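You operate a simulated robot arm through the tools that you are given. There is no shell and no other tool. Be economical: measure what you need, move in short steps, check, and stop when the job is done.

Carry out the task below with a simulated robot arm. There is one attempt and no reset: what you move stays moved.

## Task
Air is trapped: vent, top up to FULL, shut vent and fill, and bring the gauge to 15 bar.
Fine: then shut the pressure lever, stop the pump and drain to 0 bar.

Only the result counts: the job must be done as asked and must still hold three seconds after the hand-in. Knocking over, shifting, dropping, spilling or breaking anything else fails it.

## Robot
A 6-joint arm with a two-finger parallel gripper on a trunk, on a base that drives. Base frame: it is fixed to the floor where the robot stands at the start and does not move with it; the origin is under the middle of the robot, x ahead of it, y to its left, z up. Lengths are in m, angles in degrees, forces in N, time in s.
Its first joint turns from -166.0 to 166.0 degrees. Places, roughly: clamp lever [0.6, 0, 0.8]; drain lever [0.8, -0.2, 0.5]; fill lever [1, -0.4, 0.9]; force knob [0.6, 0.2, 1]; green button [0.7, 0, 0.5]; pressure gauge [0.8, 0.5, 1.2]; pressure knob [0.6, 0.2, 0.8]; pressure lever [1, -0.4, 0.6]; sight glass [1.1, -0.6, 0.8]; stop button [0.6, 0.2, 0.5]; test bench [0.5, 1.1, 0.5]; vent knob [0.7, 0, 1]. Payload 3.91 kg.
The TCP is the grasp point between the finger pads, 0.03 m short of the fingertips. In the tool frame z runs along the fingers and y along their closing line. The gripper opens to 0.11 m. The fingers are 0.02 m wide and 0.01 m thick; the gripper's body (0.048 by 0.112 m) begins 0.055 m behind the TCP.
Orientation is that of the tool frame in the base frame, as [roll, pitch, yaw] about the fixed x, y, z axes, in that order (R = Rz(yaw) Ry(pitch) Rx(roll)). With the fingers straight down and closing along the base's y, the tool's x points along the base's -x, its y along +y and its z along -z.

## Interface
- The arm moves only by the tool arm_command. Its argument "rows" is a list of rows, each an object of numbers (a shift or turn left out is 0, a gripper value left out holds the last): "gripper": the gripper command, from -1 (fully open) to 1 (shut), values between in proportion; "dx", "dy", "dz": the shift along the tool's x, y, z in m; "wx", "wy", "wz": the turn, a rotation vector about the tool's x, y, z in rad. In form: [{"gripper": .., "dx": .., "dy": .., "dz": .., "wx": .., "wy": .., "wz": ..}, ...]. A call has 1 to 20 rows; each row is the pose to reach, as a shift and turn from the pose commanded when the call began, along the tool's axes at that moment. Each row takes 0.2 s and may step no farther than 0.05 m and 8.6 degrees from the row before; otherwise, or with a gripper value out of range, the whole call is refused. A pose out of reach is approached as far as the arm can. The call stops where the force on the tool passes 90 N (or 10 N more than at its start, if that is more) or the arm is blocked; 0.2 s more then pass. Each finger travels about 0.153 m/s and halts on what it meets, pressing with about 40 N; the grip force reading is that of the motor and also rises with nothing between the fingers. The clock runs only during rows and for 0.2 s after the last one: add rows that repeat a pose to give the fingers time. The reply holds the time, the measured pose of the TCP, the force on the tool along the base axes, the opening and the grip force, in the units named above and with some noise, with the torque about the TCP (base axes, N m) and any sound that the robot's microphone picked up.
- Cameras (640 x 400 px; columns grow to the right, rows downward): "scene" is now at [0.2103, 0.2054, 1.3583]; the picture's right is [-0.34, -0.94, 0.00], its down [-0.63, 0.23, -0.74] and it looks along [0.70, -0.25, -0.67] (base axes); focal length 279 px, centre (320, 200). "wrist" rides on the gripper at [0.072, 0.017, -0.103] in the tool frame; the picture's right is [-0.23, 0.97, 0.00], its down [-0.76, -0.18, -0.62] and it looks along [-0.61, -0.14, 0.78] (tool axes); focal length 222 px, centre (320, 200). There is no depth. A picture from a camera that has moved, and an enlarged one, comes with that camera's place and axes in the base frame and with its lens.
- snapshot(camera): a new picture of that camera. It takes no simulated time.
- drive_base(legs): drives the robot by 1 to 6 legs, each [ahead, turn to the left] in m and degrees, along the robot's own axes; the way and the turn of a leg run together, so that a leg with both is an arc; at most 1.5 m and 180 degrees a leg. The arm and the cameras ride along, it lands a little off, and it stops where it bumps. It gives what a move gives.
- head_to(pan, tilt): turns the head with the scene camera to pan (to the left, within 120 degrees either way) and tilt (down, from -29 to 69), counted from straight ahead of the robot. It gives what a move gives.
- inspect(camera, box): a new picture of the part [left, top, right, bottom] of that camera's present view, enlarged. It takes no simulated time.
- hand_in(): hands the job in; it is judged then, once.

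Work in short steps. Places have to be worked out from the pictures, the camera data and where the tool is seen: move nearer, look again, correct. Check each grasp and each placing, and mend what went wrong. You have 120 turns and 90 pictures in all, those below and enlarged ones among them. Open the gripper and draw the arm clear of the work before you hand the job in, unless the task says otherwise; then end with one line.

The tools are called as name(argument=value, ...) on one line, values as JSON. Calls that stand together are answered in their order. arm_command: Moves the arm, as the interface text tells. Its arguments: {"type":"object","properties":{"rows":{"type":"array","items":{"type":"object","properties":{"gripper":{"type":"number"},"dx":{"type":"number"},"dy":{"type":"number"},"dz":{"type":"number"},"wx":{"type":"number"},"wy":{"type":"number"},"wz":{"type":"number"}}}}},"required":["rows"]} The other tools are called the same way: drive_base (legs) drives the base; head_to (pan, tilt) turns the head that bears the scene camera; snapshot (camera) takes a picture; inspect (camera, box) takes an enlarged picture of a part of a camera's view; hand_in () hands the job in.

At the start:

```text
time_s: 0.0
ee_pos: [0.5978, -0.2272, 1.1062]
orientation: [179.9, 0.0, -179.9]
wrist_force: [0.5, 0.5, 0.5]
ft_torque: [0.04, -0.04, 0.02]
width: 0.1098
grip_force: 0.0
robot x, y, heading: [0.0016, 0.0014, 0.1]
head pan, tilt: [-19.8, 42.0]
```

scene: 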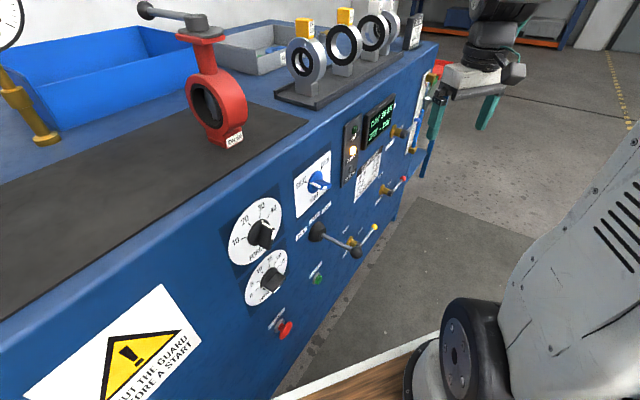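
wrist: 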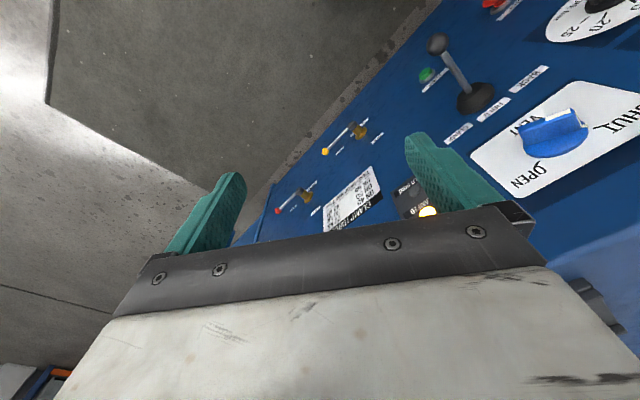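

The panel faces the robot obliquely. I'll look at the labels and controls enlarged first.

inspect(camera="scene", box=[280, 80, 440, 180])

inspect(camera="scene", box=[220, 150, 420, 350])

inspect(camera="wrist", box=[260, 0, 640, 240])

```text
4.00 times, centred on (360, 130) of scene
camera zoom: at [0.2103, 0.2054, 1.3583], right [-0.34, -0.94, 0.0], down [-0.63, 0.23, -0.74], along [0.7, -0.25, -0.67], focal length 1116 px, centre (160, 480)
```

zoom: 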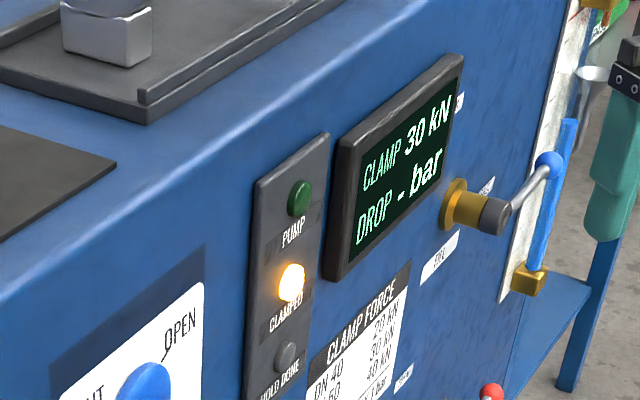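

```text
2.00 times, centred on (320, 250) of scene
camera zoom: at [0.2103, 0.2054, 1.3583], right [-0.34, -0.94, 0.0], down [-0.63, 0.23, -0.74], along [0.7, -0.25, -0.67], focal length 558 px, centre (320, 100)
```

zoom: 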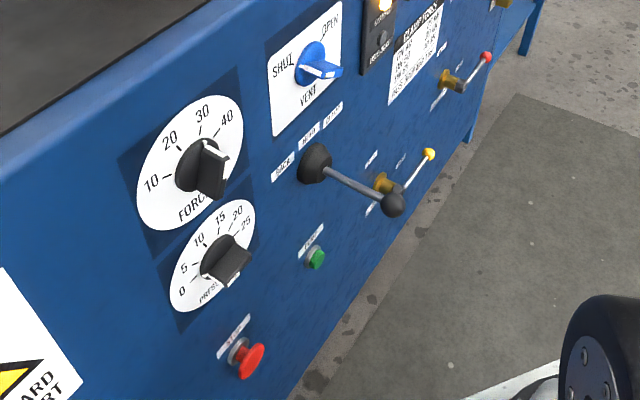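

```text
1.67 times, centred on (450, 120) of wrist
camera zoom: at [0.526, -0.2101, 1.21], right [0.23, 0.97, 0.0], down [0.76, -0.18, 0.62], along [0.61, -0.14, -0.78], focal length 370 px, centre (103, 333)
```

zoom: 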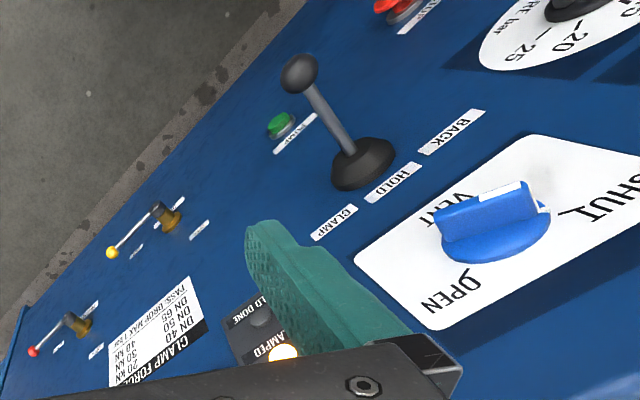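

Triangulating from both views puts the panel as a vertical plane with an outward normal of about (-0.83,-0.55), 0.61 m from the robot axis. I'll turn to face along the panel (heading about -56.5°) so it lies on my left, then pan the head to look.

drive_base(legs=[[0, -56.5]])

head_to(pan=45, tilt=28)

snapshot(camera="scene")

```text
time_s: 2.9
ee_pos: [0.1472, -0.6223, 1.1074]
orientation: [-179.9, 0.0, 124.0]
wrist_force: [-0.2, -0.3, 0.4]
ft_torque: [0.0, 0.01, 0.02]
width: 0.1101
grip_force: 0.0
robot x, y, heading: [0.0009, -0.0002, -55.7]
head pan, tilt: [-19.8, 42.0]
```

```text
time_s: 4.2
ee_pos: [0.1481, -0.6227, 1.1056]
orientation: [180.0, -0.1, 124.2]
wrist_force: [0.7, 0.7, 1.7]
ft_torque: [0.03, -0.02, -0.01]
width: 0.11
grip_force: 0.1
robot x, y, heading: [-0.0018, 0.0019, -56.0]
head pan, tilt: [45.0, 28.0]
```

```text
84 pictures are left
camera scene: at [0.3587, 0.0054, 1.3798], right [-0.19, -0.98, 0.0], down [-0.46, 0.09, -0.88], along [0.87, -0.17, -0.47], focal length 279 px, centre (320, 200)
```

scene: 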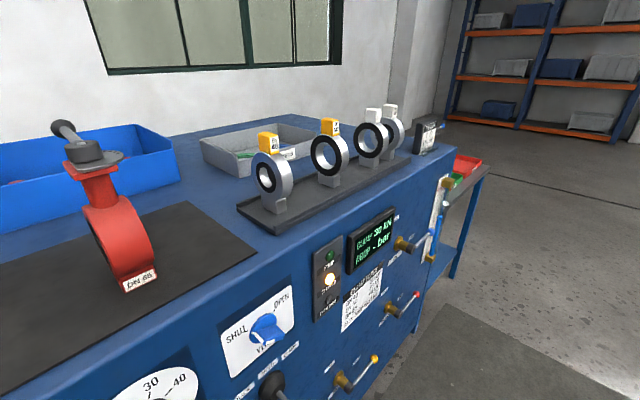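

The layout is clear. I'll drive 0.45 m along the panel to be opposite the levers and look again.

drive_base(legs=[[0.45, 0]])

head_to(pan=65, tilt=50)

snapshot(camera="scene")

inspect(camera="scene", box=[300, 50, 500, 175])

```text
time_s: 7.0
ee_pos: [0.4009, -0.9956, 1.1075]
orientation: [-180.0, 0.0, 124.0]
wrist_force: [0.0, 0.3, -0.3]
ft_torque: [0.02, -0.02, -0.03]
width: 0.11
grip_force: 0.0
robot x, y, heading: [0.2501, -0.3744, -56.0]
head pan, tilt: [45.0, 28.0]
```

```text
time_s: 7.8
ee_pos: [0.3987, -0.9964, 1.1062]
orientation: [-180.0, 0.0, 124.1]
wrist_force: [0.2, 0.3, 0.4]
ft_torque: [-0.01, 0.01, 0.0]
width: 0.1101
grip_force: 0.1
robot x, y, heading: [0.2494, -0.3731, -55.6]
head pan, tilt: [65.0, 50.0]
```

```text
83 pictures are left
camera scene: at [0.5982, -0.3396, 1.3472], right [0.16, -0.99, 0.0], down [-0.76, -0.12, -0.64], along [0.64, 0.1, -0.77], focal length 279 px, centre (320, 200)
```

scene: 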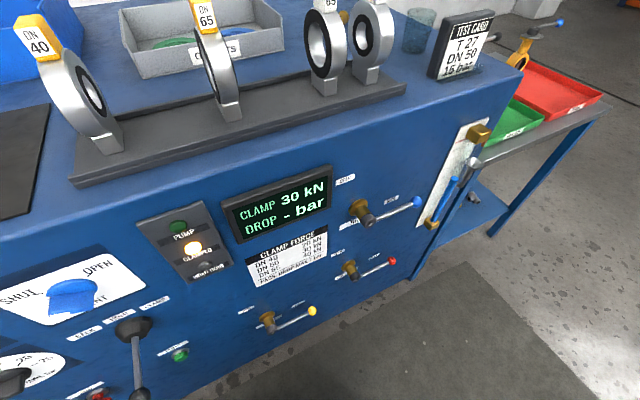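

```text
3.20 times, centred on (400, 112) of scene
camera zoom: at [0.5982, -0.3396, 1.3472], right [0.16, -0.99, 0.0], down [-0.76, -0.12, -0.64], along [0.64, 0.1, -0.77], focal length 893 px, centre (64, 480)
```

zoom: 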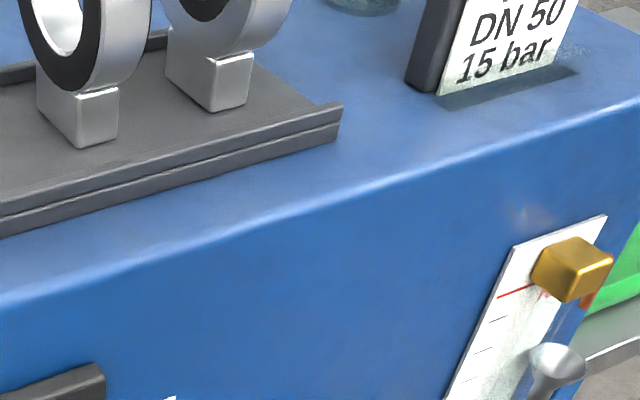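

Test card says DN 50, 15 bar. I'll zoom on the levers, their labels and the clamp table.

inspect(camera="scene", box=[320, 160, 440, 235])

inspect(camera="scene", box=[230, 220, 420, 340])

inspect(camera="scene", box=[410, 110, 510, 260])

```text
5.33 times, centred on (380, 198) of scene
camera zoom: at [0.5982, -0.3396, 1.3472], right [0.16, -0.99, 0.0], down [-0.76, -0.12, -0.64], along [0.64, 0.1, -0.77], focal length 1488 px, centre (0, 213)
```

zoom: 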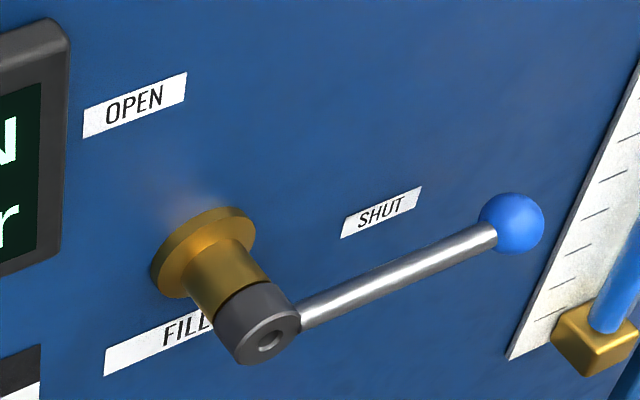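

```text
3.33 times, centred on (325, 280) of scene
camera zoom: at [0.5982, -0.3396, 1.3472], right [0.16, -0.99, 0.0], down [-0.76, -0.12, -0.64], along [0.64, 0.1, -0.77], focal length 930 px, centre (303, -67)
```

zoom: 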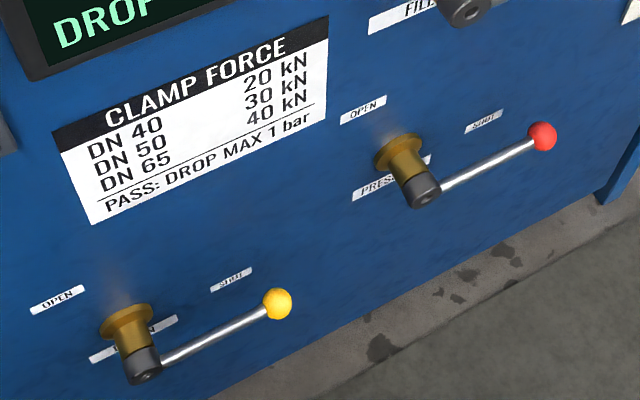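

```text
2.67 times, centred on (460, 185) of scene
camera zoom: at [0.5982, -0.3396, 1.3472], right [0.16, -0.99, 0.0], down [-0.76, -0.12, -0.64], along [0.64, 0.1, -0.77], focal length 744 px, centre (-53, 240)
```

zoom: 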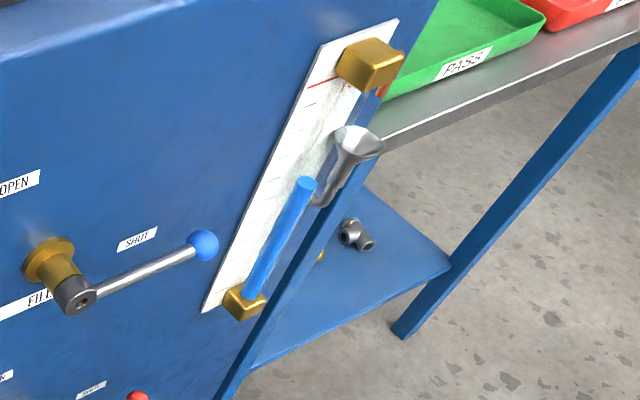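

I now have the panel axes: e=(0.581,-0.814) along it, m=(0.814,0.581) into it, and the panel face at about m=0.60. The fill lever pivot is at about (0.996,-0.361,0.86), and its shut position points right and open points up. I'll swing the tool to point at the panel while staying clear of it.

arm_command(rows=[{"dy": 0.025, "dz": 0.0075, "wx": -0.0785}, {"dy": 0.05, "dz": 0.015, "wx": -0.157}, {"dy": 0.075, "dz": 0.0225, "wx": -0.2356}, {"dy": 0.1, "dz": 0.03, "wx": -0.314}, {"dy": 0.125, "dz": 0.0375, "wx": -0.3927}, {"dy": 0.15, "dz": 0.045, "wx": -0.4712}, {"dy": 0.175, "dz": 0.0525, "wx": -0.5498}, {"dy": 0.2, "dz": 0.06, "wx": -0.6283}, {"dy": 0.225, "dz": 0.0675, "wx": -0.7069}, {"dy": 0.25, "dz": 0.075, "wx": -0.7854}, {"dy": 0.275, "dz": 0.0825, "wx": -0.8639}, {"dy": 0.3, "dz": 0.09, "wx": -0.9425}, {"dy": 0.325, "dz": 0.0975, "wx": -1.021}, {"dy": 0.35, "dz": 0.105, "wx": -1.0996}, {"dy": 0.375, "dz": 0.1125, "wx": -1.1781}, {"dy": 0.4, "dz": 0.12, "wx": -1.2566}, {"dy": 0.425, "dz": 0.1275, "wx": -1.3352}, {"dy": 0.45, "dz": 0.135, "wx": -1.4137}, {"dy": 0.475, "dz": 0.1425, "wx": -1.4923}, {"dy": 0.5, "dz": 0.15, "wx": -1.5708}])

```text
time_s: 12.0
ee_pos: [0.8146, -0.7178, 0.9566]
orientation: [89.9, 0.0, 124.1]
wrist_force: [-0.3, 0.3, 1.4]
ft_torque: [-0.01, 0.03, -0.03]
width: 0.1099
grip_force: 0.0
robot x, y, heading: [0.2518, -0.3775, -56.0]
head pan, tilt: [65.0, 50.0]
```

Tool now points at the panel. I'll move sideways along the panel to the vent knob, keeping the tips about 0.14 m off the face.

arm_command(rows=[{"dx": 0.03, "dz": 0.04}, {"dx": 0.06, "dz": 0.08}, {"dx": 0.09, "dz": 0.12}, {"dx": 0.125, "dz": 0.15, "wy": 0.01}, {"dx": 0.17, "dz": 0.17, "wy": 0.026}, {"dx": 0.215, "dz": 0.17, "wy": 0.026}, {"dx": 0.26, "dz": 0.17, "wy": 0.026}, {"dx": 0.305, "dz": 0.17, "wy": 0.026}, {"dx": 0.35, "dz": 0.17, "wy": 0.026}, {"dx": 0.395, "dz": 0.17, "wy": 0.026}, {"dx": 0.44, "dz": 0.17, "wy": 0.026}, {"dx": 0.485, "dz": 0.17, "wy": 0.026}, {"dx": 0.53, "dz": 0.17, "wy": 0.026}, {"dx": 0.575, "dz": 0.17, "wy": 0.026}, {"dx": 0.62, "dz": 0.17, "wy": 0.026}])

head_to(pan=100, tilt=50)

snapshot(camera="wrist")

snapshot(camera="scene")

```text
time_s: 15.2
ee_pos: [0.7888, -0.296, 0.9495]
orientation: [90.1, 0.0, 134.0]
wrist_force: [0.7, 0.2, -1.1]
ft_torque: [0.01, -0.03, 0.02]
width: 0.1101
grip_force: 0.1
out of reach, approached as far as the arm can: row 6, 7, 8, 9, 10, 11, 12, 13, 14, 15
robot x, y, heading: [0.251, -0.3742, -56.1]
head pan, tilt: [65.0, 50.0]
```

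```text
time_s: 16.2
ee_pos: [0.7888, -0.2957, 0.9483]
orientation: [90.1, 0.0, 133.8]
wrist_force: [-0.5, 0.2, 0.5]
ft_torque: [0.0, -0.01, -0.03]
width: 0.1103
grip_force: 0.0
robot x, y, heading: [0.2543, -0.3723, -56.2]
head pan, tilt: [100.0, 50.0]
```

```text
78 pictures are left
camera wrist: at [0.6649, -0.3149, 0.9661], right [0.16, -0.16, 0.97], down [0.08, -0.98, -0.18], along [0.98, 0.1, -0.14], focal length 222 px, centre (320, 200)
```

wrist: 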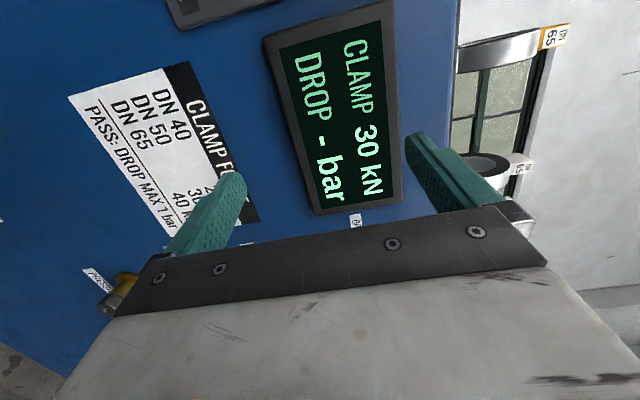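

```text
77 pictures are left
camera scene: at [0.5776, -0.298, 1.3471], right [0.69, -0.72, 0.0], down [-0.55, -0.53, -0.64], along [0.46, 0.45, -0.77], focal length 279 px, centre (320, 200)
```

scene: 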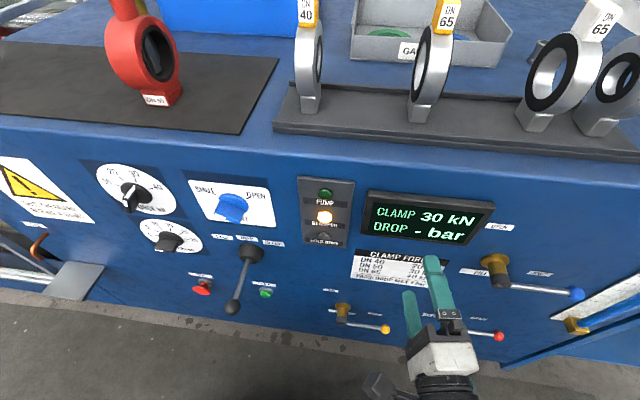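

The arm folds too tightly this close to the panel. I'll back the base about 0.28 m away and face the panel squarely, so that all controls come within reach from one place.

drive_base(legs=[[0.1, 0], [0, -90], [0.28, 0], [0, 90], [0, 91]])

head_to(pan=0, tilt=35)

snapshot(camera="scene")

```text
time_s: 30.4
ee_pos: [-0.005, -0.0761, 0.9488]
orientation: [90.0, 0.0, -135.7]
wrist_force: [0.0, -0.7, -0.6]
ft_torque: [0.02, 0.01, 0.03]
width: 0.1098
grip_force: 0.1
robot x, y, heading: [0.079, -0.6128, 34.4]
head pan, tilt: [100.0, 50.0]
```

```text
time_s: 32.2
ee_pos: [-0.0041, -0.0762, 0.95]
orientation: [90.0, 0.0, -135.8]
wrist_force: [-0.4, 0.3, -0.2]
ft_torque: [0.01, -0.02, 0.01]
width: 0.1101
grip_force: 0.0
robot x, y, heading: [0.0798, -0.6106, 34.4]
head pan, tilt: [0.0, 35.0]
```

```text
76 pictures are left
camera scene: at [0.0542, -0.2613, 1.3608], right [1.0, 0.0, 0.0], down [0.0, -0.65, -0.76], along [0.0, 0.76, -0.65], focal length 279 px, centre (320, 200)
```

scene: 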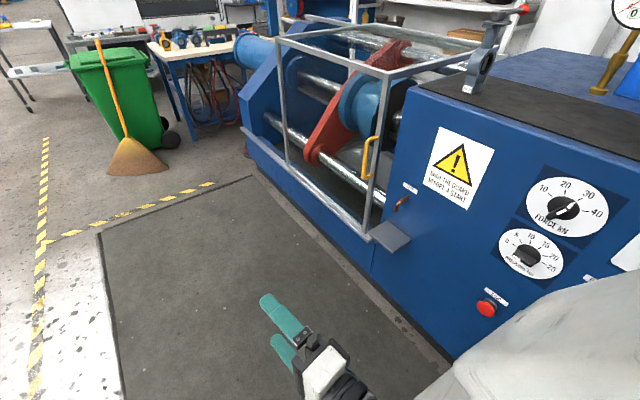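

The camera yaw reads 90° although heading is 34° and pan 0, which is inconsistent. I'll command the head again and look.

head_to(pan=-10, tilt=36)

snapshot(camera="scene")

```text
time_s: 32.9
ee_pos: [-0.0038, -0.0759, 0.9497]
orientation: [90.1, 0.0, -135.6]
wrist_force: [-0.2, 0.4, -0.3]
ft_torque: [0.01, -0.01, -0.02]
width: 0.11
grip_force: 0.1
robot x, y, heading: [0.0776, -0.6121, 34.6]
head pan, tilt: [-10.0, 36.0]
```

```text
75 pictures are left
camera scene: at [0.0539, -0.2611, 1.3611], right [1.0, 0.0, 0.0], down [0.0, -0.64, -0.76], along [0.0, 0.76, -0.64], focal length 279 px, centre (320, 200)
```

scene: 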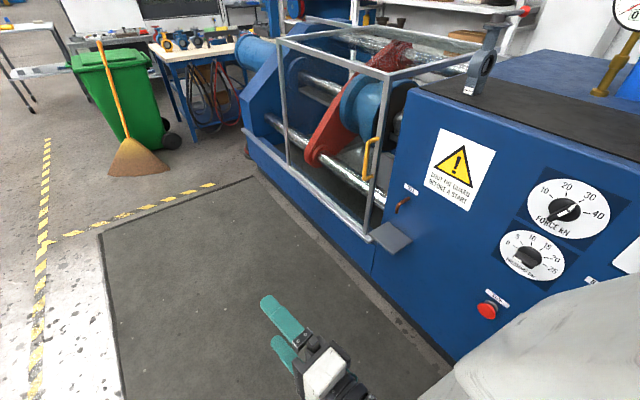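

The head appears blocked by the arm's upper link. I'll bring the arm round in front, pointing at the panel near the vent knob but 0.25 m off it.

arm_command(rows=[{"dx": -0.0152, "dz": -0.01755, "wy": -0.0865}, {"dx": -0.0304, "dz": -0.0351, "wy": -0.173}, {"dx": -0.0456, "dz": -0.05265, "wy": -0.2594}, {"dx": -0.0608, "dz": -0.0702, "wy": -0.3459}, {"dx": -0.076, "dz": -0.08775, "wy": -0.4324}, {"dx": -0.0912, "dz": -0.1053, "wy": -0.5189}, {"dx": -0.1064, "dz": -0.12285, "wy": -0.6054}, {"dx": -0.1216, "dz": -0.1404, "wy": -0.6918}, {"dx": -0.1368, "dz": -0.15795, "wy": -0.7783}, {"dx": -0.152, "dz": -0.1755, "wy": -0.8648}, {"dx": -0.1672, "dz": -0.19305, "wy": -0.9513}, {"dx": -0.1824, "dz": -0.2106, "wy": -1.0378}, {"dx": -0.1976, "dz": -0.22815, "wy": -1.1242}, {"dx": -0.2128, "dz": -0.2457, "wy": -1.2107}, {"dx": -0.228, "dz": -0.26325, "wy": -1.2972}, {"dx": -0.2432, "dz": -0.2808, "wy": -1.3837}, {"dx": -0.2584, "dz": -0.29835, "wy": -1.4702}, {"dx": -0.2736, "dz": -0.3159, "wy": -1.5566}, {"dx": -0.2888, "dz": -0.33345, "wy": -1.6431}, {"dx": -0.304, "dz": -0.351, "wy": -1.7296}])

head_to(pan=-5, tilt=32)

snapshot(camera="scene")

snapshot(camera="wrist")

```text
time_s: 37.1
ee_pos: [0.6877, -0.2407, 0.8492]
orientation: [89.3, 0.1, 132.4]
wrist_force: [-0.3, 0.6, -0.1]
ft_torque: [0.0, 0.01, 0.0]
width: 0.1101
grip_force: 0.0
out of reach, approached as far as the arm can: row 1, 2, 3, 4, 5, 6, 7, 8, 9, 10, 11, 12, 13, 14, 15, 16, 17, 18, 19, 20
robot x, y, heading: [0.0814, -0.6136, 34.6]
head pan, tilt: [-10.0, 36.0]
```

```text
time_s: 37.8
ee_pos: [0.6869, -0.2403, 0.8482]
orientation: [89.2, 0.1, 132.4]
wrist_force: [0.2, 0.3, 0.1]
ft_torque: [0.01, 0.05, -0.02]
width: 0.1101
grip_force: 0.1
robot x, y, heading: [0.0765, -0.6092, 34.7]
head pan, tilt: [-5.0, 32.0]
```

```text
74 pictures are left
camera scene: at [0.1323, -0.302, 1.3735], right [0.49, -0.87, 0.0], down [-0.46, -0.26, -0.85], along [0.74, 0.42, -0.53], focal length 279 px, centre (320, 200)
```

scene: 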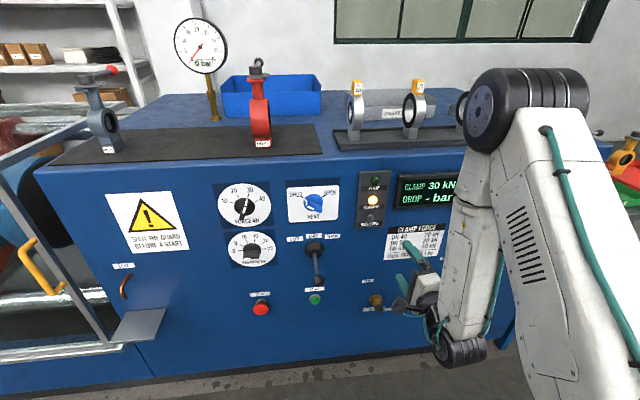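

```text
73 pictures are left
camera wrist: at [0.562, -0.2566, 0.865], right [0.14, -0.17, 0.97], down [0.06, -0.98, -0.18], along [0.99, 0.08, -0.13], focal length 222 px, centre (320, 200)
```

wrist: 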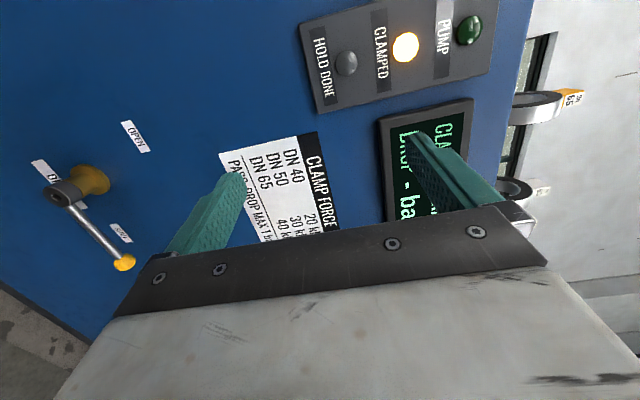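

The arm got to the front but short of the command; this pose clears the panel. I'll try a small move left and up to see whether it tracks from here.

arm_command(rows=[{"dx": 0.01, "dy": 0.01, "wy": -0.03}, {"dx": 0.03, "dy": 0.03, "wy": -0.06}, {"dx": 0.05, "dy": 0.05, "wy": -0.12}])

```text
time_s: 38.6
ee_pos: [0.7249, -0.2617, 0.8884]
orientation: [89.2, 0.1, 128.5]
wrist_force: [1.0, -0.1, -0.1]
ft_torque: [-0.01, 0.01, -0.03]
width: 0.1098
grip_force: 0.0
out of reach, approached as far as the arm can: row 1, 2, 3
robot x, y, heading: [0.0839, -0.6093, 34.6]
head pan, tilt: [-5.0, 32.0]
```

The command frame probably still holds an earlier unreached pose. I'll step forward slightly in command space and watch whether it becomes reachable.

arm_command(rows=[{"dz": 0.04}, {"dz": 0.08}, {"dz": 0.12}, {"dz": 0.12}])

```text
time_s: 39.6
ee_pos: [0.8279, -0.2088, 0.8932]
orientation: [89.2, 0.0, 129.6]
wrist_force: [-50.3, -34.4, -0.3]
ft_torque: [1.88, -2.99, -0.44]
width: 0.1097
grip_force: 0.0
out of reach, approached as far as the arm can: row 1, 2, 3, 4
robot x, y, heading: [0.0799, -0.6152, 34.6]
head pan, tilt: [-5.0, 32.0]
```

The tips touched the panel face (about m=0.585) and the load stayed near 60 N. I'll back straight off.

arm_command(rows=[{"dz": -0.04}, {"dz": -0.08}, {"dz": -0.12}, {"dz": -0.16}, {"dz": -0.2}])

snapshot(camera="scene")

```text
time_s: 40.8
ee_pos: [0.7235, -0.3204, 0.8577]
orientation: [89.1, 0.1, 128.5]
wrist_force: [-0.2, 0.2, 0.7]
ft_torque: [-0.01, 0.01, -0.06]
width: 0.11
grip_force: 0.0
out of reach, approached as far as the arm can: row 4, 5
robot x, y, heading: [0.0801, -0.6093, 34.8]
head pan, tilt: [-5.0, 32.0]
```

```text
72 pictures are left
camera scene: at [0.1317, -0.3018, 1.3735], right [0.49, -0.87, 0.0], down [-0.46, -0.26, -0.85], along [0.74, 0.42, -0.53], focal length 279 px, centre (320, 200)
```

scene: 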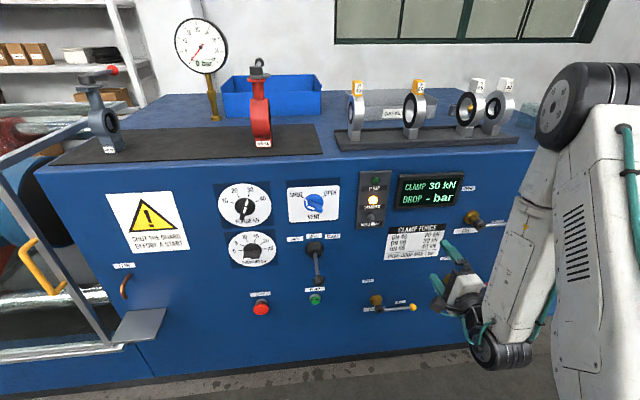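

The arm tracks unless it has to fold too close to the trunk. Backing the base another 0.13 m will give room to retract from the panel.

drive_base(legs=[[-0.13, 0.8]])

arm_command(rows=[{"dx": 0.03, "dy": 0.02, "wy": -0.015}, {"dx": 0.07, "dy": 0.03, "wy": -0.03}, {"dx": 0.11, "dy": 0.05, "wy": -0.05}])

```text
time_s: 42.0
ee_pos: [0.6145, -0.3849, 0.8568]
orientation: [89.2, 0.1, 129.3]
wrist_force: [0.9, 0.1, 0.1]
ft_torque: [0.01, -0.01, 0.02]
width: 0.1097
grip_force: 0.0
robot x, y, heading: [-0.0245, -0.6852, 35.7]
head pan, tilt: [-5.0, 32.0]
```

```text
time_s: 42.8
ee_pos: [0.6097, -0.3411, 0.8694]
orientation: [89.1, 0.1, 127.9]
wrist_force: [1.0, 0.2, 0.7]
ft_torque: [-0.01, -0.01, -0.02]
width: 0.11
grip_force: 0.1
out of reach, approached as far as the arm can: row 1, 2, 3
robot x, y, heading: [-0.0291, -0.6876, 35.5]
head pan, tilt: [-5.0, 32.0]
```

Now I go forward and left together toward a 0.15 m standoff from the vent knob.

arm_command(rows=[{"dz": 0.045}, {"dz": 0.09, "dx": 0.015}, {"dz": 0.1, "dx": 0.055, "dy": 0.015, "wy": -0.01}, {"dz": 0.11, "dx": 0.095, "dy": 0.03, "wy": -0.02}, {"dz": 0.12, "dx": 0.135, "dy": 0.05, "wy": -0.03}, {"dz": 0.12, "dx": 0.175, "dy": 0.065, "wy": -0.04}, {"dz": 0.12, "dx": 0.21, "dy": 0.08, "wy": -0.042}])

snapshot(camera="wrist")

```text
time_s: 44.4
ee_pos: [0.688, -0.2568, 0.9518]
orientation: [89.5, 0.0, 132.6]
wrist_force: [0.1, -1.0, -0.1]
ft_torque: [-0.06, 0.01, -0.01]
width: 0.11
grip_force: 0.0
out of reach, approached as far as the arm can: row 1, 2, 3, 4, 5, 6, 7
robot x, y, heading: [-0.0256, -0.6861, 35.3]
head pan, tilt: [-5.0, 32.0]
```

```text
71 pictures are left
camera wrist: at [0.5622, -0.2736, 0.9675], right [0.15, -0.17, 0.97], down [0.06, -0.98, -0.18], along [0.99, 0.08, -0.13], focal length 222 px, centre (320, 200)
```

wrist: 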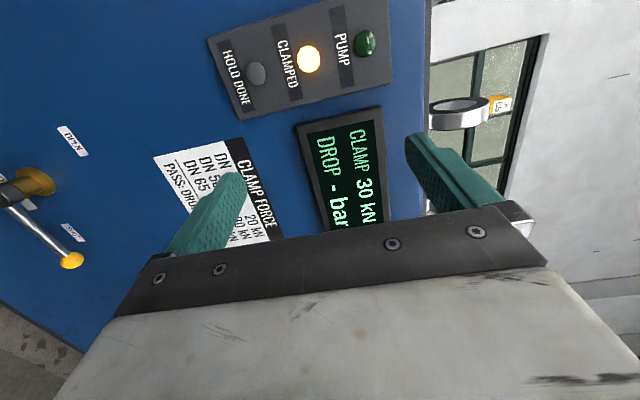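

The arm seems caught at a wrist joint limit. I'll roll the tool -90° about its own axis into the natural forward-pointing pose (tool x down, y left), which also suits the vent wing.

arm_command(rows=[{"wz": -0.13}, {"wz": -0.26}, {"wz": -0.39}, {"wz": -0.52}, {"wz": -0.65}, {"wz": -0.78}, {"wz": -0.91}, {"wz": -1.04}, {"wz": -1.17}, {"wz": -1.3}, {"wz": -1.43}, {"wz": -1.5708}])

```text
time_s: 47.0
ee_pos: [0.697, -0.2598, 0.9596]
orientation: [84.3, 86.8, 127.2]
wrist_force: [0.7, -0.6, 0.1]
ft_torque: [-0.01, -0.03, -0.03]
width: 0.1098
grip_force: 0.1
out of reach, approached as far as the arm can: row 12
robot x, y, heading: [-0.027, -0.6852, 35.9]
head pan, tilt: [-5.0, 32.0]
```

Roll worked. Now test moving left (tool y) with a yaw correction of 7° to the right.

arm_command(rows=[{"dy": 0.03, "wx": 0.03}, {"dy": 0.06, "wx": 0.06}, {"dy": 0.09, "wx": 0.09}, {"dy": 0.12, "wx": 0.129}])

```text
time_s: 48.0
ee_pos: [0.6851, -0.2642, 0.9678]
orientation: [91.4, 86.4, 133.3]
wrist_force: [0.2, 0.1, -0.7]
ft_torque: [-0.01, -0.03, -0.03]
width: 0.1099
grip_force: 0.1
out of reach, approached as far as the arm can: row 1, 2, 3, 4
robot x, y, heading: [-0.0289, -0.6859, 35.6]
head pan, tilt: [-5.0, 32.0]
```

Still caught at about the same line, consistent with the forearm-roll joint sitting at its limit (it took the flipped branch in my first reorientation). I'll undo it: swing the tool to point left and up away from the panel, then go tool-down, then pitch forward directly.

arm_command(rows=[{"dz": 0.0, "dx": -0.01, "wx": -0.13}, {"dz": -0.02, "dx": -0.03, "wx": -0.26}, {"dz": -0.04, "dx": -0.05, "wx": -0.39}, {"dz": -0.06, "dx": -0.07, "wx": -0.52}, {"dz": -0.08, "dx": -0.09, "wx": -0.65}, {"dz": -0.1, "dx": -0.11, "wx": -0.78}, {"dz": -0.12, "dx": -0.13, "wx": -0.91}, {"dz": -0.14, "dx": -0.14, "wx": -1.04}, {"dz": -0.15, "dx": -0.14, "wx": -1.17}, {"dz": -0.15, "dx": -0.14, "wx": -1.3}, {"dz": -0.15, "dx": -0.14, "wx": -1.4}])

```text
time_s: 50.4
ee_pos: [0.579, -0.372, 1.1105]
orientation: [11.0, 86.4, 133.2]
wrist_force: [0.0, 0.1, 0.4]
ft_torque: [0.0, 0.02, -0.01]
width: 0.1103
grip_force: 0.0
robot x, y, heading: [-0.0274, -0.6845, 35.1]
head pan, tilt: [-5.0, 32.0]
```

Tracking exactly, no limit. Now the composite turn to tool-down with tool x toward the robot.

arm_command(rows=[{"wx": 0.0756, "wy": 0.0756, "wz": 0.0756}, {"wx": 0.1511, "wy": 0.1511, "wz": 0.1511}, {"wx": 0.2267, "wy": 0.2267, "wz": 0.2267}, {"wx": 0.3023, "wy": 0.3023, "wz": 0.3023}, {"wx": 0.3778, "wy": 0.3778, "wz": 0.3778}, {"wx": 0.4534, "wy": 0.4534, "wz": 0.4534}, {"wx": 0.529, "wy": 0.529, "wz": 0.529}, {"wx": 0.6045, "wy": 0.6045, "wz": 0.6045}, {"wx": 0.6801, "wy": 0.6801, "wz": 0.6801}, {"wx": 0.7556, "wy": 0.7556, "wz": 0.7556}, {"wx": 0.8312, "wy": 0.8312, "wz": 0.8312}, {"wx": 0.9068, "wy": 0.9068, "wz": 0.9068}, {"wx": 0.9823, "wy": 0.9823, "wz": 0.9823}, {"wx": 1.0579, "wy": 1.0579, "wz": 1.0579}, {"wx": 1.1335, "wy": 1.1335, "wz": 1.1335}, {"wx": 1.209, "wy": 1.209, "wz": 1.209}])

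```text
time_s: 53.8
ee_pos: [0.5787, -0.3735, 1.1099]
orientation: [176.6, -0.7, -147.7]
wrist_force: [-0.3, 0.0, 0.0]
ft_torque: [0.0, -0.01, -0.02]
width: 0.1099
grip_force: 0.0
robot x, y, heading: [-0.0273, -0.6868, 35.4]
head pan, tilt: [-5.0, 32.0]
```

Clean tool-down pose. Now pitch forward while moving to the vent standoff.

arm_command(rows=[{"dx": -0.0094, "dy": 0.015, "dz": 0.01, "wy": -0.0982}, {"dx": -0.0188, "dy": 0.03, "dz": 0.02, "wy": -0.1963}, {"dx": -0.0281, "dy": 0.045, "dz": 0.03, "wy": -0.2945}, {"dx": -0.0375, "dy": 0.06, "dz": 0.04, "wy": -0.3927}, {"dx": -0.0469, "dy": 0.075, "dz": 0.05, "wy": -0.4909}, {"dx": -0.0563, "dy": 0.09, "dz": 0.06, "wy": -0.589}, {"dx": -0.0656, "dy": 0.105, "dz": 0.07, "wy": -0.6872}, {"dx": -0.075, "dy": 0.12, "dz": 0.08, "wy": -0.7854}, {"dx": -0.0844, "dy": 0.135, "dz": 0.09, "wy": -0.8836}, {"dx": -0.0938, "dy": 0.15, "dz": 0.1, "wy": -0.9817}, {"dx": -0.1031, "dy": 0.165, "dz": 0.11, "wy": -1.0799}, {"dx": -0.1125, "dy": 0.18, "dz": 0.12, "wy": -1.1781}, {"dx": -0.1219, "dy": 0.195, "dz": 0.13, "wy": -1.2763}, {"dx": -0.1313, "dy": 0.21, "dz": 0.14, "wy": -1.3744}, {"dx": -0.1406, "dy": 0.225, "dz": 0.15, "wy": -1.4726}, {"dx": -0.15, "dy": 0.24, "dz": 0.16, "wy": -1.5708}])

snapshot(camera="wrist")

snapshot(camera="scene")

```text
time_s: 57.2
ee_pos: [0.5674, -0.0754, 0.9725]
orientation: [106.0, 87.2, 137.8]
wrist_force: [0.2, -0.4, 0.7]
ft_torque: [0.0, 0.03, -0.01]
width: 0.1102
grip_force: 0.0
out of reach, approached as far as the arm can: row 8, 9, 15, 16
robot x, y, heading: [-0.0272, -0.688, 35.4]
head pan, tilt: [-5.0, 32.0]
```

```text
70 pictures are left
camera wrist: at [0.4691, -0.1123, 0.9022], right [-0.5, 0.82, 0.27], down [-0.41, -0.5, 0.76], along [0.76, 0.27, 0.59], focal length 222 px, centre (320, 200)
```

wrist: 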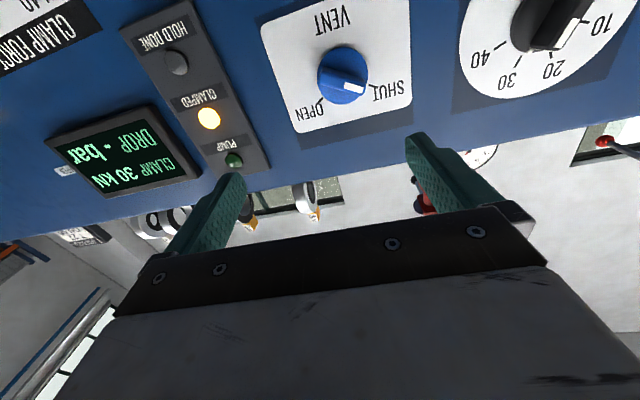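

```text
69 pictures are left
camera scene: at [0.0217, -0.3757, 1.3736], right [0.51, -0.86, 0.0], down [-0.46, -0.27, -0.85], along [0.73, 0.43, -0.53], focal length 279 px, centre (320, 200)
```

scene: 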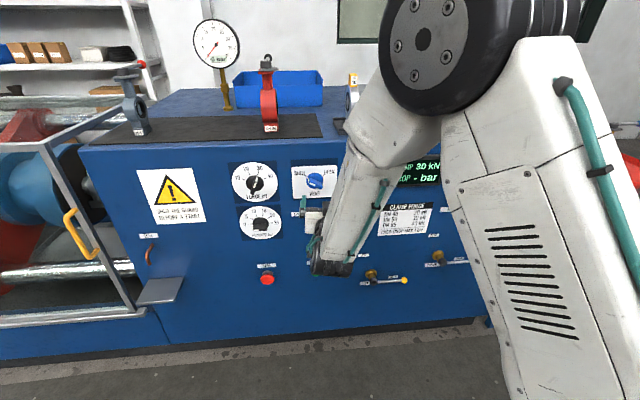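

Now I'm facing the vent knob, and its pointer is at SHUT. I'll zoom in for the wing geometry and also read the gauge and knobs.

inspect(camera="wrist", box=[250, 0, 440, 120])

inspect(camera="scene", box=[180, 0, 380, 125])

inspect(camera="scene", box=[225, 150, 345, 250])

```text
3.33 times, centred on (345, 60) of wrist
camera zoom: at [0.4691, -0.1123, 0.9022], right [-0.5, 0.82, 0.27], down [-0.41, -0.5, 0.76], along [0.76, 0.27, 0.59], focal length 740 px, centre (237, 667)
```

zoom: 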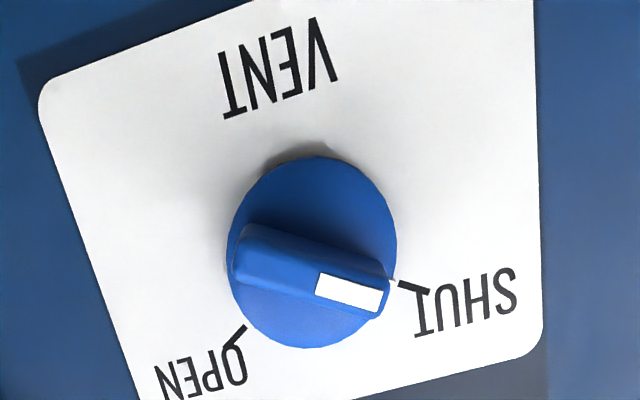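

```text
3.20 times, centred on (280, 62) of scene
camera zoom: at [0.0217, -0.3757, 1.3736], right [0.51, -0.86, 0.0], down [-0.46, -0.27, -0.85], along [0.73, 0.43, -0.53], focal length 893 px, centre (448, 640)
```

zoom: 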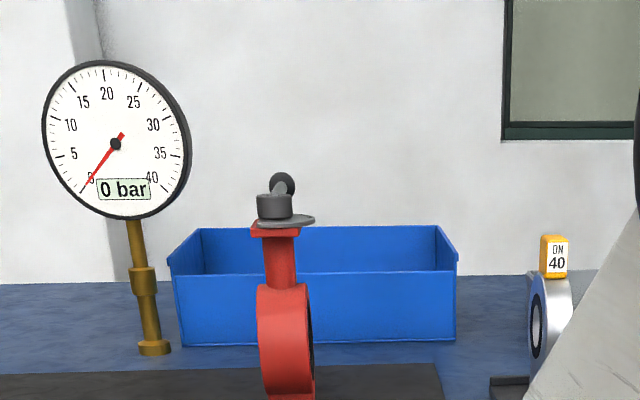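

```text
4.00 times, centred on (285, 200) of scene
camera zoom: at [0.0217, -0.3757, 1.3736], right [0.51, -0.86, 0.0], down [-0.46, -0.27, -0.85], along [0.73, 0.43, -0.53], focal length 1116 px, centre (460, 200)
```

zoom: 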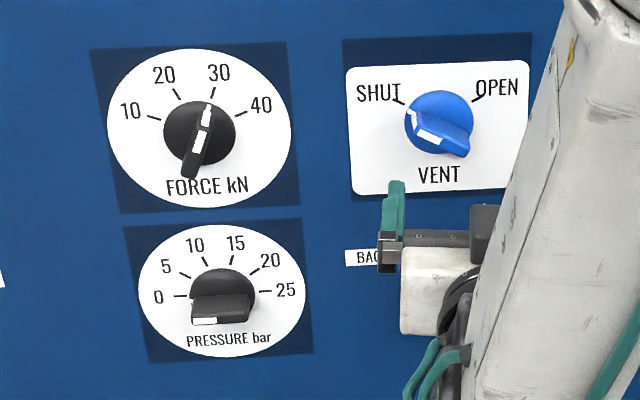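

Gauge reads 0 bar, pressure knob at 0, force at 30. The vent wing points to SHUT (about 148°) and OPEN is about 115–120° clockwise. I put the knob axis at e≈0.369, z≈0.948. I'll roll the tool so the fingers straddle the wing and move to just short of it.

arm_command(rows=[{"dx": 0.004, "dy": 0.003, "dz": 0.01, "wx": -0.0074, "wy": -0.0041, "wz": -0.1265}, {"dx": 0.008, "dy": 0.006, "dz": 0.02, "wx": -0.0148, "wy": -0.0083, "wz": -0.253}, {"dx": 0.012, "dy": 0.009, "dz": 0.03, "wx": -0.0221, "wy": -0.0124, "wz": -0.3795}, {"dx": 0.015, "dy": 0.012, "dz": 0.04, "wx": -0.0295, "wy": -0.0165, "wz": -0.506}, {"dx": 0.018, "dy": 0.015, "dz": 0.05, "wx": -0.0369, "wy": -0.0206, "wz": -0.6325}, {"dx": 0.021, "dy": 0.018, "dz": 0.055, "wx": -0.0443, "wy": -0.0248, "wz": -0.759}, {"dx": 0.024, "dy": 0.02, "dz": 0.06, "wx": -0.0516, "wy": -0.0289, "wz": -0.8855}, {"dx": 0.025, "dy": 0.02, "dz": 0.06, "wx": -0.059, "wy": -0.033, "wz": -1.012}])

snapshot(camera="wrist")

inspect(camera="scene", box=[260, 140, 380, 240])

```text
time_s: 59.0
ee_pos: [0.6086, -0.0236, 0.9472]
orientation: [-90.5, 35.4, -54.4]
wrist_force: [0.3, 0.3, 0.0]
ft_torque: [0.02, -0.02, 0.02]
width: 0.1097
grip_force: 0.0
robot x, y, heading: [-0.0264, -0.6909, 35.6]
head pan, tilt: [-5.0, 32.0]
```

```text
65 pictures are left
camera wrist: at [0.5539, -0.1244, 0.8935], right [-0.44, 0.6, -0.66], down [-0.8, 0.06, 0.59], along [0.39, 0.79, 0.46], focal length 222 px, centre (320, 200)
```

wrist: 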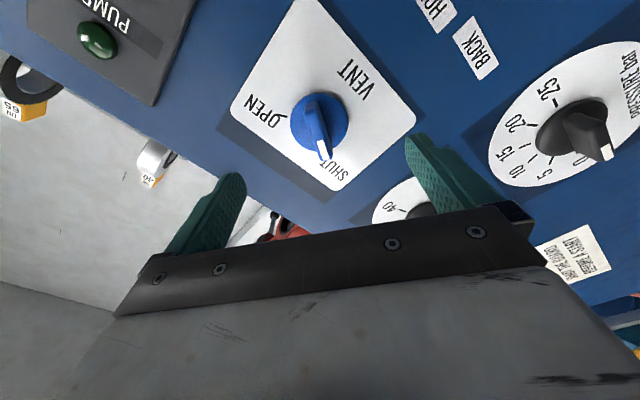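

```text
4.00 times, centred on (320, 190) of scene
camera zoom: at [0.0218, -0.3753, 1.3735], right [0.51, -0.86, 0.0], down [-0.46, -0.27, -0.85], along [0.73, 0.43, -0.53], focal length 1116 px, centre (320, 240)
```

zoom: 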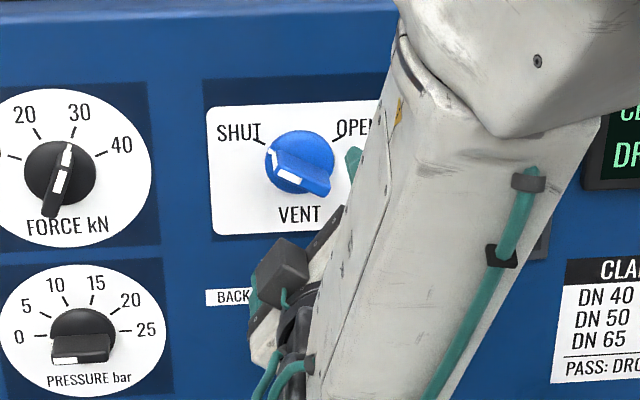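

Alignment to the knob agrees to within a few mm. Moving in 0.05 m and closing on the wing.

arm_command(rows=[{"dz": 0.015, "dy": 0.0}, {"dz": 0.03}, {"dz": 0.042}, {"dz": 0.052}, {"dz": 0.052, "gripper": 0.3}, {"dz": 0.052, "gripper": 0.6}, {"dz": 0.052, "gripper": 0.8}, {"dz": 0.052, "gripper": 0.8}])

snapshot(camera="wrist")

```text
time_s: 60.8
ee_pos: [0.6517, 0.0058, 0.949]
orientation: [-90.5, 35.6, -54.3]
wrist_force: [4.4, -3.6, 5.1]
ft_torque: [0.05, -0.07, -0.4]
width: 0.0131
grip_force: 45.3
robot x, y, heading: [-0.0315, -0.687, 35.4]
head pan, tilt: [-5.0, 32.0]
```

```text
63 pictures are left
camera wrist: at [0.5964, -0.0945, 0.8938], right [-0.44, 0.61, -0.66], down [-0.8, 0.05, 0.59], along [0.4, 0.79, 0.46], focal length 222 px, centre (320, 200)
```

wrist: 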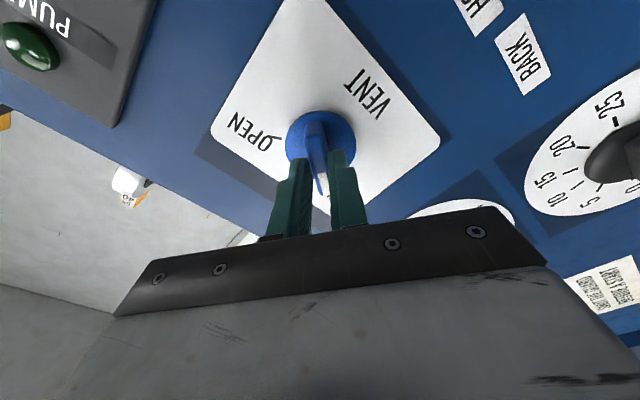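

The wing is gripped (13 mm). Turning it clockwise about the tool axis toward OPEN.

arm_command(rows=[{"wz": 0.1333}, {"wz": 0.2667}, {"wz": 0.4}, {"wz": 0.5333}, {"wz": 0.6667}, {"wz": 0.8}, {"wz": 0.9333}, {"wz": 1.0667}, {"wz": 1.2}, {"wz": 1.3333}, {"wz": 1.4667}, {"wz": 1.6}, {"wz": 1.7333}, {"wz": 1.8667}, {"wz": 2.0}])

snapshot(camera="wrist")

```text
time_s: 63.0
ee_pos: [0.6606, 0.0227, 0.966]
orientation: [106.4, 80.4, 137.3]
wrist_force: [20.6, -32.8, 32.8]
ft_torque: [-0.95, -0.24, -0.65]
width: 0.0276
grip_force: 17.1
out of reach, approached as far as the arm can: row 8, 9, 10
robot x, y, heading: [-0.0285, -0.6863, 35.2]
head pan, tilt: [-5.0, 32.0]
stopped in row 10: the force on the tool passed its limit at 124 N (the readings are from after the stop); the commanded pose is now the measured one
```

```text
62 pictures are left
camera wrist: at [0.5545, -0.0073, 0.9022], right [-0.46, 0.8, 0.38], down [-0.35, -0.56, 0.75], along [0.81, 0.22, 0.54], focal length 222 px, centre (320, 200)
```

wrist: 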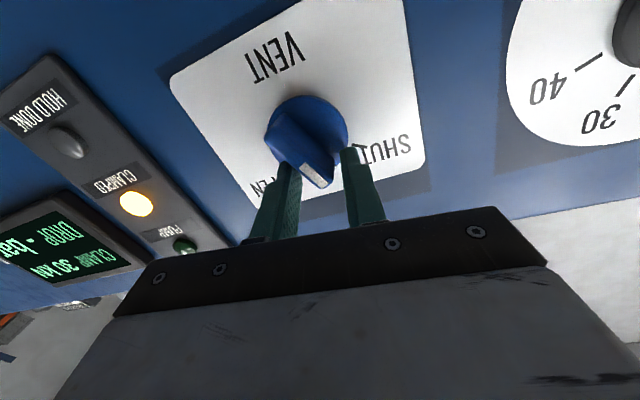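

The wing turned about 55–60° and then a wrist limit stopped the spin. I'll release, back off 6 cm, and roll the tool the other way (about 165°) so I can regrip with room to turn clockwise.

arm_command(rows=[{"gripper": -0.5}, {"gripper": -0.5}, {"gripper": -0.5, "dz": -0.03}, {"gripper": -0.5, "dz": -0.06}, {"gripper": -0.5, "dz": -0.06}])

arm_command(rows=[{"wz": -0.14}, {"wz": -0.28}, {"wz": -0.42}, {"wz": -0.56}, {"wz": -0.7}, {"wz": -0.84}, {"wz": -0.98}, {"wz": -1.12}, {"wz": -1.26}, {"wz": -1.4}, {"wz": -1.54}, {"wz": -1.68}, {"wz": -1.82}, {"wz": -1.96}, {"wz": -2.1}, {"wz": -2.24}, {"wz": -2.38}, {"wz": -2.52}, {"wz": -2.66}, {"wz": -2.8}])

snapshot(camera="wrist")

```text
time_s: 64.2
ee_pos: [0.6024, 0.0015, 0.9698]
orientation: [112.5, 80.8, 143.8]
wrist_force: [0.5, -0.5, -0.2]
ft_torque: [0.0, -0.02, 0.0]
width: 0.0824
grip_force: 0.0
out of reach, approached as far as the arm can: row 4, 5
robot x, y, heading: [-0.0278, -0.6869, 35.2]
head pan, tilt: [-5.0, 32.0]
```

```text
time_s: 68.4
ee_pos: [0.6028, 0.0029, 0.968]
orientation: [-96.9, -61.4, -52.1]
wrist_force: [-0.3, 0.4, -0.2]
ft_torque: [0.01, 0.02, -0.02]
width: 0.0827
grip_force: 0.1
robot x, y, heading: [-0.0282, -0.6892, 35.4]
head pan, tilt: [-5.0, 32.0]
```

```text
61 pictures are left
camera wrist: at [0.5438, -0.0914, 1.0302], right [0.36, -0.66, -0.66], down [-0.83, 0.1, -0.55], along [0.42, 0.75, -0.51], focal length 222 px, centre (320, 200)
```

wrist: 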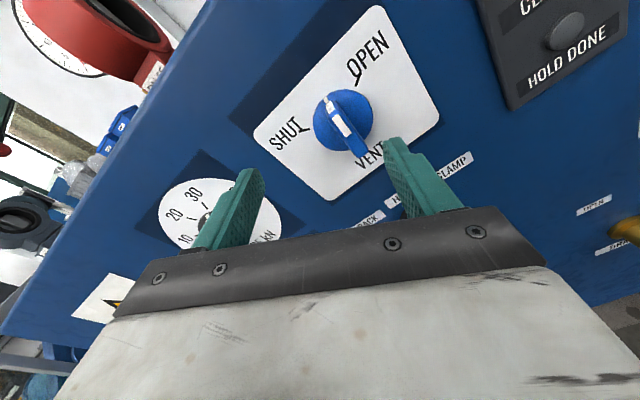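

The pointer is now about midway (straight up) and the roll is free on this side. I'll true up the tool, roll a bit further so the fingers straddle the vertical wing, and center on the axis.

arm_command(rows=[{"dx": -0.002, "dy": 0.007, "dz": -0.005, "wx": 0.021, "wy": 0.0095, "wz": -0.125}, {"dx": -0.0035, "dy": 0.0145, "dz": -0.01, "wx": 0.0424, "wy": 0.019, "wz": -0.25}, {"dx": -0.005, "dy": 0.022, "dz": -0.01, "wx": 0.0635, "wy": 0.0286, "wz": -0.375}, {"dx": -0.007, "dy": 0.029, "dz": -0.01, "wx": 0.0847, "wy": 0.0381, "wz": -0.5}])

snapshot(camera="wrist")

```text
time_s: 69.4
ee_pos: [0.6035, -0.0215, 0.948]
orientation: [76.4, -89.9, 139.5]
wrist_force: [-0.2, -0.2, -0.2]
ft_torque: [-0.03, -0.05, -0.02]
width: 0.0825
grip_force: 0.1
robot x, y, heading: [-0.0259, -0.6855, 35.4]
head pan, tilt: [-5.0, 32.0]
```

```text
60 pictures are left
camera wrist: at [0.5302, -0.0962, 1.0209], right [0.57, -0.79, -0.23], down [-0.61, -0.22, -0.76], along [0.55, 0.57, -0.61], focal length 222 px, centre (320, 200)
```

wrist: 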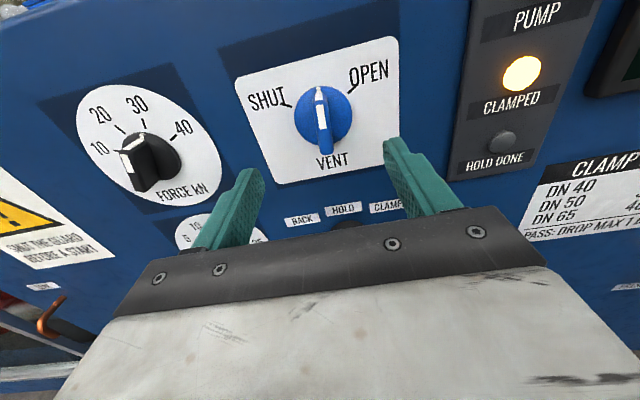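

Excellent: tool x is up, y right and z into the panel, straddling the wing. Moving in, gripping and turning 58° clockwise to OPEN.

arm_command(rows=[{"dz": 0.02}, {"dz": 0.04}, {"dz": 0.055}, {"dz": 0.055, "gripper": 0.3}, {"dz": 0.055, "gripper": 0.7}, {"dz": 0.055, "gripper": 0.8}, {"dz": 0.055, "gripper": 0.8}])

arm_command(rows=[{"wz": 0.13}, {"wz": 0.26}, {"wz": 0.39}, {"wz": 0.52}, {"wz": 0.65}, {"wz": 0.78}, {"wz": 0.91}, {"wz": 1.0}])

snapshot(camera="wrist")

```text
time_s: 71.0
ee_pos: [0.6497, 0.0104, 0.9487]
orientation: [-76.4, -89.8, -67.7]
wrist_force: [13.6, -10.6, 2.8]
ft_torque: [-0.07, 0.07, -0.39]
width: 0.0188
grip_force: 8.3
robot x, y, heading: [-0.0274, -0.6845, 35.3]
head pan, tilt: [-5.0, 32.0]
```

```text
time_s: 72.8
ee_pos: [0.6484, 0.0113, 0.9483]
orientation: [-90.0, -32.6, -54.0]
wrist_force: [2.3, -3.7, -4.6]
ft_torque: [-0.04, 0.15, -0.05]
width: 0.0141
grip_force: 3.1
robot x, y, heading: [-0.0304, -0.6872, 35.4]
head pan, tilt: [-5.0, 32.0]
```

```text
59 pictures are left
camera wrist: at [0.607, -0.1065, 0.9736], right [0.2, -0.27, -0.94], down [-0.94, 0.23, -0.26], along [0.29, 0.94, -0.21], focal length 222 px, centre (320, 200)
```

wrist: 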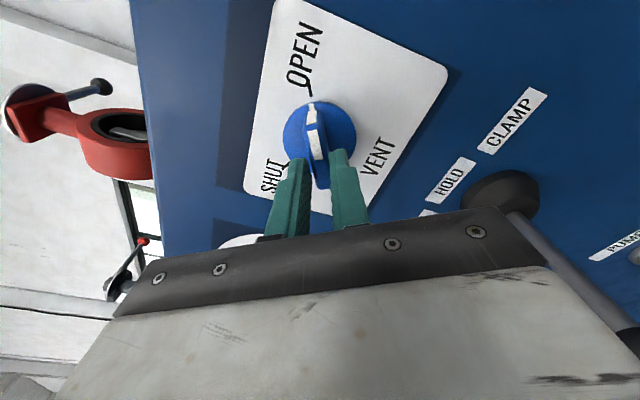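

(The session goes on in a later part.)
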